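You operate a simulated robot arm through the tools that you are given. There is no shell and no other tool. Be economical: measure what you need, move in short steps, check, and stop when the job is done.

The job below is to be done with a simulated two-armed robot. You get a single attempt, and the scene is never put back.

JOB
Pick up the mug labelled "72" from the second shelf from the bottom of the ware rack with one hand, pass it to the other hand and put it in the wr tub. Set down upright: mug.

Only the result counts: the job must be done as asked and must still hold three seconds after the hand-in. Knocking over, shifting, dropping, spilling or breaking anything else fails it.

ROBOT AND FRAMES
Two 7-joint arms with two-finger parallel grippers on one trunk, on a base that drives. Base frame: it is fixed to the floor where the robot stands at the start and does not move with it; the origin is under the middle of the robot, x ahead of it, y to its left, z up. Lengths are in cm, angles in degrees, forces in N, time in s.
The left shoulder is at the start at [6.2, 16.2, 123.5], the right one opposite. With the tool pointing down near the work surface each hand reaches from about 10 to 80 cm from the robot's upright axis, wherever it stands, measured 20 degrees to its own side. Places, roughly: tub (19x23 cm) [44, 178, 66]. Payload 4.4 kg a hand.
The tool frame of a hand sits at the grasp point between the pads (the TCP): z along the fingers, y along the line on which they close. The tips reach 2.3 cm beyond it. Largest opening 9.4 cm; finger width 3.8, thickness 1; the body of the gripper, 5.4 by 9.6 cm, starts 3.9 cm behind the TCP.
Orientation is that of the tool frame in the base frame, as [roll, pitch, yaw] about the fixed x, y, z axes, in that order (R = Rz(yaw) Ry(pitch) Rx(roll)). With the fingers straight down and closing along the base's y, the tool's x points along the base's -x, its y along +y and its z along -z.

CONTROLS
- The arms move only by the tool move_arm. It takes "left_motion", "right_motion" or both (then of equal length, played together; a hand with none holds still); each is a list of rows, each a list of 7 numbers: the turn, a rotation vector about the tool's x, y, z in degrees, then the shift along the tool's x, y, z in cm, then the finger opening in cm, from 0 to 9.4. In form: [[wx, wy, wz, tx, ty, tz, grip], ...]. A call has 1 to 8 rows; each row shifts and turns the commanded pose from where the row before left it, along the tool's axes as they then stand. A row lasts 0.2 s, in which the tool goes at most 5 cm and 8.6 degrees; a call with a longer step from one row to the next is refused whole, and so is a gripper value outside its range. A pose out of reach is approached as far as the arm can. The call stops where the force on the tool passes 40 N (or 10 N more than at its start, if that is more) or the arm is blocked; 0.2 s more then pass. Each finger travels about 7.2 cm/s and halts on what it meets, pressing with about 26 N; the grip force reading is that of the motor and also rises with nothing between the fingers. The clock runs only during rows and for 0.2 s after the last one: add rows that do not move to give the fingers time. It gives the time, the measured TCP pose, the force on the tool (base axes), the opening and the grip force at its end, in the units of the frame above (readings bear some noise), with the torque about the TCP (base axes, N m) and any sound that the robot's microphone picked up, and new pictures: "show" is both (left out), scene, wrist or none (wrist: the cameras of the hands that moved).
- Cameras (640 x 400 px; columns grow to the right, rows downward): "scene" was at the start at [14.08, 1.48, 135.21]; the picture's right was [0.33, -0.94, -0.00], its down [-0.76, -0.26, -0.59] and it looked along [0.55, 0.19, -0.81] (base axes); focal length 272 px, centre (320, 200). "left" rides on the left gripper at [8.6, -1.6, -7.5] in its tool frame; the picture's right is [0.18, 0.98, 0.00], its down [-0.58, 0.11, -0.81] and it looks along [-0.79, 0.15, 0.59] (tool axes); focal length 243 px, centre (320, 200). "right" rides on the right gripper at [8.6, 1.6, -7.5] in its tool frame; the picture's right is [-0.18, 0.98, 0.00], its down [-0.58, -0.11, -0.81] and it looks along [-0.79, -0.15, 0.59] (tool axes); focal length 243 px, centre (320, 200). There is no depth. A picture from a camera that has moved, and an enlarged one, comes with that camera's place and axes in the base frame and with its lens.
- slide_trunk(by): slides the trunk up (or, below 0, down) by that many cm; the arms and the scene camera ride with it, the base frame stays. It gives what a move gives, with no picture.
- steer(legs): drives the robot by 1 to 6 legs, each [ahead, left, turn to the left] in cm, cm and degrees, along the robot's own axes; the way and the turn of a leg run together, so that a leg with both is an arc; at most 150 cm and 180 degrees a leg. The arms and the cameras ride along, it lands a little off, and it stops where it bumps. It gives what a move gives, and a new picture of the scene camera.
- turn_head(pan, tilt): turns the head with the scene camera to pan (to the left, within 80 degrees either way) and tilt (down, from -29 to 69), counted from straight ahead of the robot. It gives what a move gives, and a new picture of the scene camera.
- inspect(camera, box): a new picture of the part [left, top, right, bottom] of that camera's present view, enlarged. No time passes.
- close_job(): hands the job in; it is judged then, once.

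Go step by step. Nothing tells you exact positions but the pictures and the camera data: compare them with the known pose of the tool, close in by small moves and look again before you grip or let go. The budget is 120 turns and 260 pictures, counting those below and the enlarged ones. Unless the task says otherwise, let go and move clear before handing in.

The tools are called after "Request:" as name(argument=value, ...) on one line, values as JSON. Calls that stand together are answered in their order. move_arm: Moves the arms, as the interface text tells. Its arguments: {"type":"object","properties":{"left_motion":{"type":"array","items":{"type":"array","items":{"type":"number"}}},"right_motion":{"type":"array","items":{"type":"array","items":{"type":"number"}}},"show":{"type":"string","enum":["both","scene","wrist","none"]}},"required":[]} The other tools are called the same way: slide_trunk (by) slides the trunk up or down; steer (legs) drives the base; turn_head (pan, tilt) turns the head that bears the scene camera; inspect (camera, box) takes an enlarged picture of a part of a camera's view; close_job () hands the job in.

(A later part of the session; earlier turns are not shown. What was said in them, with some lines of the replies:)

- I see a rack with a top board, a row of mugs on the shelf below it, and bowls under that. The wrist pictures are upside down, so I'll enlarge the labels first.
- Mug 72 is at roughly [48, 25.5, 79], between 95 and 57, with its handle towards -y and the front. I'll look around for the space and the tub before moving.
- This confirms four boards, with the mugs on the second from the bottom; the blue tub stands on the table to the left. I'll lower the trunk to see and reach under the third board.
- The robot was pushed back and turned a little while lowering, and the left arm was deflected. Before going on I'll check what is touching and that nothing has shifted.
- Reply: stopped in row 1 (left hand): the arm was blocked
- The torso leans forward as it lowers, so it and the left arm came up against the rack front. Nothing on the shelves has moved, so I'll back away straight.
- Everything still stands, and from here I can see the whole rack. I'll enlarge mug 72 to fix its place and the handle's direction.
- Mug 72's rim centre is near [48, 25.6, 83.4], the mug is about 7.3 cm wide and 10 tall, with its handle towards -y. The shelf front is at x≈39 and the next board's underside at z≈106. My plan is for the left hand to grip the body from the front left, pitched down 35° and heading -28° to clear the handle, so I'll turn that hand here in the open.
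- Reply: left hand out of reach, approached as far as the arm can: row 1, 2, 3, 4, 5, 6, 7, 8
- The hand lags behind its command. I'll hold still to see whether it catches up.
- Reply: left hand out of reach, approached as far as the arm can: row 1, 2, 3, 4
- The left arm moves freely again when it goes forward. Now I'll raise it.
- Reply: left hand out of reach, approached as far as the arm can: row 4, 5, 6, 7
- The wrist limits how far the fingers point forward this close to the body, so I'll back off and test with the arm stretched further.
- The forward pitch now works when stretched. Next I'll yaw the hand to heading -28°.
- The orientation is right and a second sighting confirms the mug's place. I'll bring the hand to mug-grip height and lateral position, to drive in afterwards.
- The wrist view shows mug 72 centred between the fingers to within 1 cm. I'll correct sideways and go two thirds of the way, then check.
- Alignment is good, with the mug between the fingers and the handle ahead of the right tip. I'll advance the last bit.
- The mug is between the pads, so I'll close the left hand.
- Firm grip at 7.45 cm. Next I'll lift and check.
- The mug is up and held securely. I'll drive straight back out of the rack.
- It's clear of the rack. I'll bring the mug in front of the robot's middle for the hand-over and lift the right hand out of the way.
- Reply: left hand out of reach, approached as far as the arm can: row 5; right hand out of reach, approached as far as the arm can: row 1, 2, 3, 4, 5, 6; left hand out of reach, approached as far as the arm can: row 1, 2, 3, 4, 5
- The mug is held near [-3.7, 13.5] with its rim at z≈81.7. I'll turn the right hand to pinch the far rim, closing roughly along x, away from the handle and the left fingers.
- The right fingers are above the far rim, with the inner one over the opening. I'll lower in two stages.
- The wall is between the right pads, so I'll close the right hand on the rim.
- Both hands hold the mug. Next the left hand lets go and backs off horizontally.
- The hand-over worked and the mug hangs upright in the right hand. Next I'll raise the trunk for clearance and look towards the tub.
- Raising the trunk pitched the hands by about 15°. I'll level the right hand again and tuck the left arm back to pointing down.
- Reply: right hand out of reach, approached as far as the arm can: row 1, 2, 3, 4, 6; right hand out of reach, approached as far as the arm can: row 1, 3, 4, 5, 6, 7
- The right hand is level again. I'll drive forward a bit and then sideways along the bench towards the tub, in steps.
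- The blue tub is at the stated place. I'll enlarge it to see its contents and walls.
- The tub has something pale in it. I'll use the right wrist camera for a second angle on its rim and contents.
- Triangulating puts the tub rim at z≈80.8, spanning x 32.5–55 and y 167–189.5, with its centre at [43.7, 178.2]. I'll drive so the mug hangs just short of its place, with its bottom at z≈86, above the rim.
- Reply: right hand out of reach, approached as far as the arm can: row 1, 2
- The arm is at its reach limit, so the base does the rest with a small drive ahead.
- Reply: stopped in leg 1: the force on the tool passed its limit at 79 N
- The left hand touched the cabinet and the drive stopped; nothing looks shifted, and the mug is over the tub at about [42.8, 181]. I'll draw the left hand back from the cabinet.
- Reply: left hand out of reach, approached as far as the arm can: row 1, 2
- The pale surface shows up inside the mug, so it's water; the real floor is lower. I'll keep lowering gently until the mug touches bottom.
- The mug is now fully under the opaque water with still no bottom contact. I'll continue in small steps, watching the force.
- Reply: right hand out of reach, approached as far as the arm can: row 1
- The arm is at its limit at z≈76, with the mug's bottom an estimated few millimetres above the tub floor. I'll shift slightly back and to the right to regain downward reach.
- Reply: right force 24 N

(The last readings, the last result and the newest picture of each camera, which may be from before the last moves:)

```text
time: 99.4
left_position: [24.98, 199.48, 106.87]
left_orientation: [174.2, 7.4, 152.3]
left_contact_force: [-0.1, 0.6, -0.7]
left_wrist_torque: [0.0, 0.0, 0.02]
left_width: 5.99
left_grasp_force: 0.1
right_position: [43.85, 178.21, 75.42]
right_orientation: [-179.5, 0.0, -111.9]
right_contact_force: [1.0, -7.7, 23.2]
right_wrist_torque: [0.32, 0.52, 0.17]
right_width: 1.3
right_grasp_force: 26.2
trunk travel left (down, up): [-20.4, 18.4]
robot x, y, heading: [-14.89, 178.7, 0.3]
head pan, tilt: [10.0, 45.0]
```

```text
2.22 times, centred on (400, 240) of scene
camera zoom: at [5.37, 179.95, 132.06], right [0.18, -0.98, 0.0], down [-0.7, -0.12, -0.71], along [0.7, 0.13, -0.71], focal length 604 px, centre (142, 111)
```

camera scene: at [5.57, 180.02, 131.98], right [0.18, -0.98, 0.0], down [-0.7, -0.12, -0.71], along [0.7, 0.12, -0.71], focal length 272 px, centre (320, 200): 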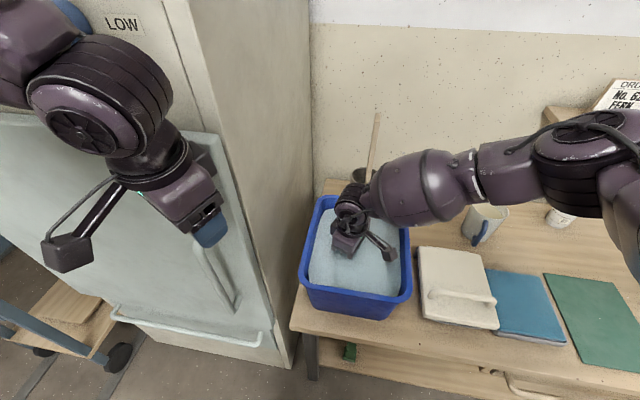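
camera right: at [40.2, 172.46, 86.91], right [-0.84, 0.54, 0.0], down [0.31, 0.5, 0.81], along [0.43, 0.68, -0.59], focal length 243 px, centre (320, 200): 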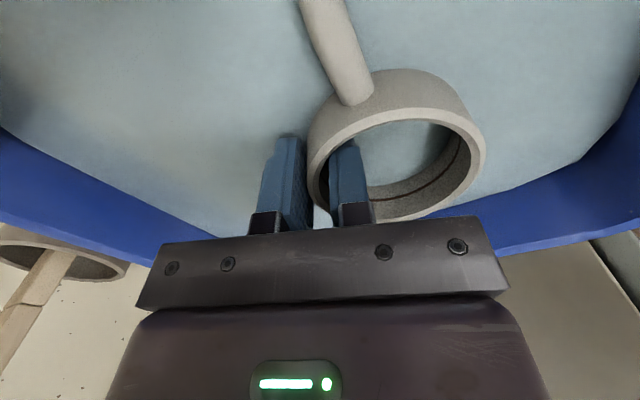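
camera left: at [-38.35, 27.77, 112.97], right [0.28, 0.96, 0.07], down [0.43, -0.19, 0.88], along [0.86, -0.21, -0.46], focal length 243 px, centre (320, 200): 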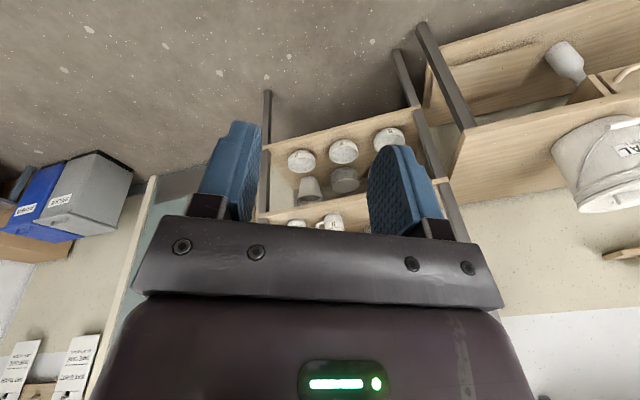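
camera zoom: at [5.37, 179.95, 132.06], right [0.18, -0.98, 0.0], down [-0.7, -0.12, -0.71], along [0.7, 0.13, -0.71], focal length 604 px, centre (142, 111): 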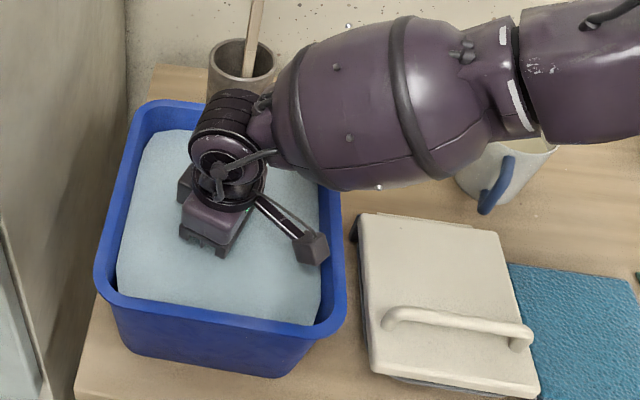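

That is bottom contact: 23 N upward, with the torque pattern matching the mug's base. I'll ease off slightly and open the fingers a little.

Request:
move_arm(right_motion=[[0, 0, 0, 0, 0, -0.3, 0], [0, 0, 0, 0, 0, 0, 0]], show="none")

```text
time: 100.0
left_position: [25.17, 199.64, 106.84]
left_orientation: [174.3, 7.3, 152.2]
left_contact_force: [-0.5, 0.1, 0.0]
left_wrist_torque: [-0.04, 0.04, 0.01]
left_width: 6.0
left_grasp_force: 0.1
right_position: [43.89, 178.14, 75.3]
right_orientation: [-179.8, -0.1, -111.8]
right_contact_force: [4.6, -2.1, 11.8]
right_wrist_torque: [0.3, -0.03, -0.08]
right_width: 1.29
right_grasp_force: 26.0
trunk travel left (down, up): [-20.4, 18.4]
robot x, y, heading: [-14.84, 178.35, 0.3]
head pan, tilt: [10.0, 45.0]
```

Request:
move_arm(right_motion=[[0, 0, 0, 0, 0, -0.15, 0], [0, 0, 0, 0, 0, 0, 0], [0, 0, 0, 0, 0, 0, 2], [0, 0, 0, 0, 0, 0, 3.4], [0, 0, 0, 0, 0, 0, 3.4], [0, 0, 0, 0, 0, 0, 3.4]], show="wrist")

```text
time: 101.4
left_position: [25.11, 199.56, 106.78]
left_orientation: [174.3, 7.3, 152.2]
left_contact_force: [0.0, -0.3, 0.2]
left_wrist_torque: [0.02, 0.0, -0.04]
left_width: 6.0
left_grasp_force: 0.1
right_position: [43.77, 178.12, 75.51]
right_orientation: [-179.6, -0.2, -111.8]
right_contact_force: [0.2, 0.4, -1.0]
right_wrist_torque: [0.03, -0.01, 0.0]
right_width: 3.37
right_grasp_force: 0.1
trunk travel left (down, up): [-20.4, 18.4]
robot x, y, heading: [-15.07, 178.56, 0.0]
head pan, tilt: [10.0, 45.0]
camera right: at [38.97, 170.89, 82.94], right [-0.84, 0.54, -0.01], down [0.31, 0.5, 0.81], along [0.43, 0.68, -0.59], focal length 243 px, centre (320, 200)
```

right: 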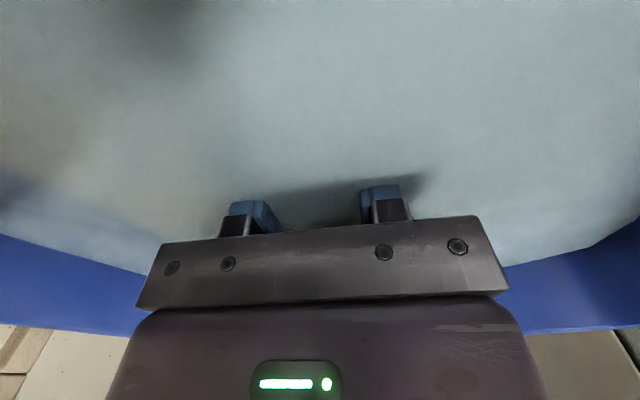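

Released and free of force. I'll raise straight up, slowly at first.

Request:
move_arm(right_motion=[[0, 0, 0, 0, 0, -0.5, 3.4], [0, 0, 0, 0, 0, -0.5, 3.4], [0, 0, 0, 0, 0, -0.8, 3.4], [0, 0, 0, 0, 0, -0.8, 3.4], [0, 0, 0, 0, 0, -0.8, 3.4], [0, 0, 0, 0, 0, 0, 3.4]], show="wrist")

```text
time: 102.8
left_position: [25.03, 199.61, 106.79]
left_orientation: [174.3, 7.2, 152.3]
left_contact_force: [-0.4, -0.6, 1.0]
left_wrist_torque: [0.05, -0.01, -0.01]
left_width: 6.01
left_grasp_force: 0.0
right_position: [43.69, 178.3, 78.88]
right_orientation: [-179.7, -0.2, -111.7]
right_contact_force: [-0.1, -0.5, -0.2]
right_wrist_torque: [0.03, 0.01, 0.02]
right_width: 3.39
right_grasp_force: 0.1
trunk travel left (down, up): [-20.4, 18.4]
robot x, y, heading: [-14.57, 178.75, 0.4]
head pan, tilt: [10.0, 45.0]
camera right: at [38.96, 170.99, 86.3], right [-0.84, 0.54, -0.01], down [0.31, 0.5, 0.81], along [0.43, 0.68, -0.59], focal length 243 px, centre (320, 200)
```

right: 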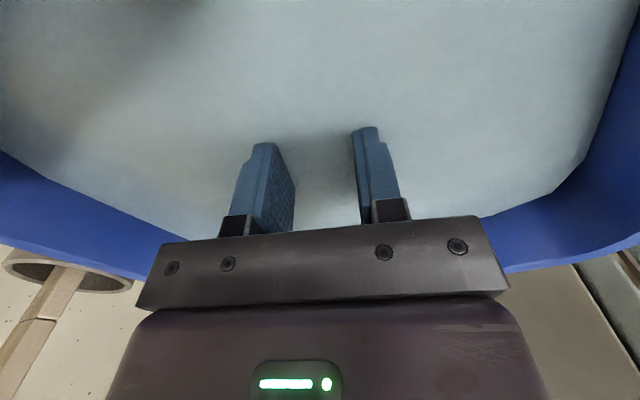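

Free, with the mug left behind under the surface. I'll lift the hand well clear.

Request:
move_arm(right_motion=[[0, 0, 0, 0, 0, -2.5, 3.4], [0, 0, 0, 0, 0, -2.5, 3.4], [0, 0, 0, 0, 0, -3, 3.4], [0, 0, 0, 0, 0, -3, 3.4], [0, 0, 0, 0, 0, -3, 3.4], [0, 0, 0, 0, 0, 0, 3.4]], show="both")

Request:
inspect(camera="scene", box=[290, 150, 510, 330])

```text
time: 104.2
left_position: [25.09, 199.6, 106.8]
left_orientation: [174.2, 7.3, 152.4]
left_contact_force: [0.3, 0.3, -0.6]
left_wrist_torque: [-0.05, 0.0, 0.02]
left_width: 5.99
left_grasp_force: 0.0
right_position: [43.77, 178.31, 92.93]
right_orientation: [-179.9, 0.0, -111.9]
right_contact_force: [0.6, 0.5, 0.2]
right_wrist_torque: [0.02, -0.01, 0.0]
right_width: 3.4
right_grasp_force: 0.0
trunk travel left (down, up): [-20.4, 18.4]
robot x, y, heading: [-15.21, 178.58, 0.2]
head pan, tilt: [10.0, 45.0]
camera scene: at [5.59, 180.02, 131.97], right [0.18, -0.98, 0.0], down [-0.7, -0.12, -0.71], along [0.7, 0.12, -0.71], focal length 272 px, centre (320, 200)
camera right: at [38.88, 171.06, 100.35], right [-0.84, 0.54, 0.0], down [0.31, 0.5, 0.81], along [0.43, 0.68, -0.59], focal length 243 px, centre (320, 200)
```

scene: 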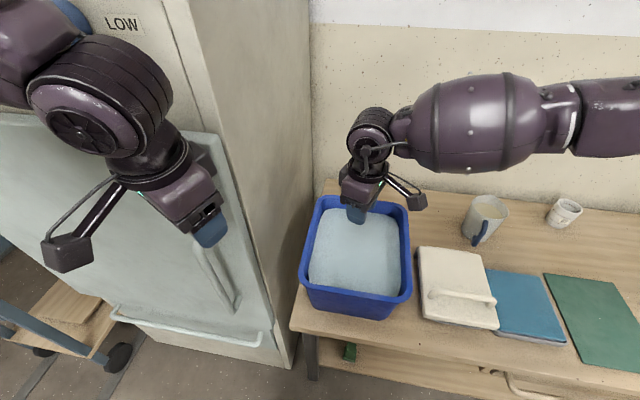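
right: 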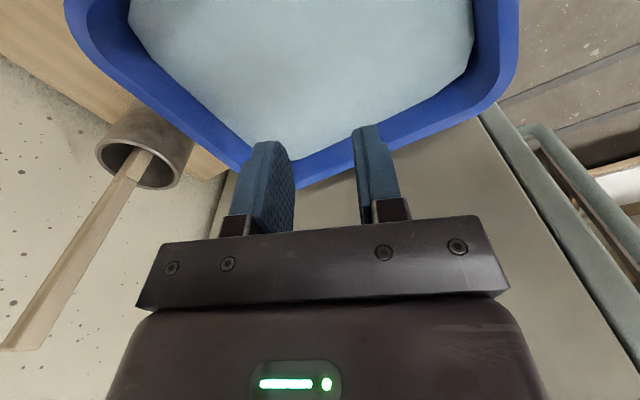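

```text
2.22 times, centred on (400, 240) of scene
camera zoom: at [5.59, 180.02, 131.97], right [0.18, -0.98, 0.0], down [-0.7, -0.12, -0.71], along [0.7, 0.12, -0.71], focal length 604 px, centre (142, 111)
```

zoom: 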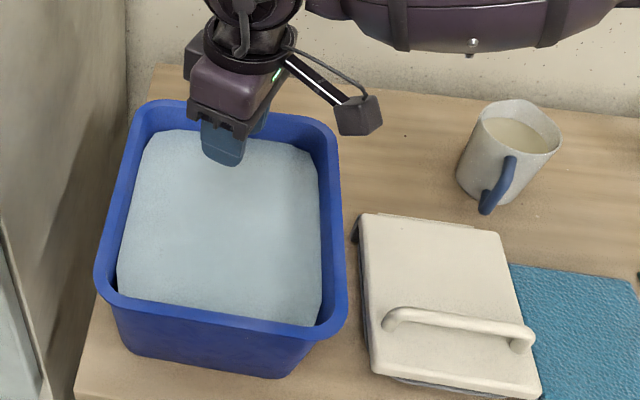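

The mug was set down upright on the tub floor, and the right hand is open and well above the rim. The mug can't be seen through the opaque water, but everything else in view stands as before, so I'm handing in.

Request:
close_job()

```text
The job is handed in.
```

I took mug "72" from the second shelf with the left hand, passed it to the right hand and put it in the tub at [44, 178]. I handed the job in without being able to see the mug at rest.

- **Upright:** the tub holds opaque water that covers the mug. It was upright when it touched the floor and I let go; after that I have only the force readings, which showed no load or drag as the hand came away.
- **Which tub:** I chose the blue tub because it stands at the place you gave. I saw no "wr" label on it.
- **Bumps:** while lowering the trunk early on, the torso or left arm pushed against the rack front. Later the left hand hit the cabinet beside the tub (79 N). I saw nothing knocked over or moved after either.
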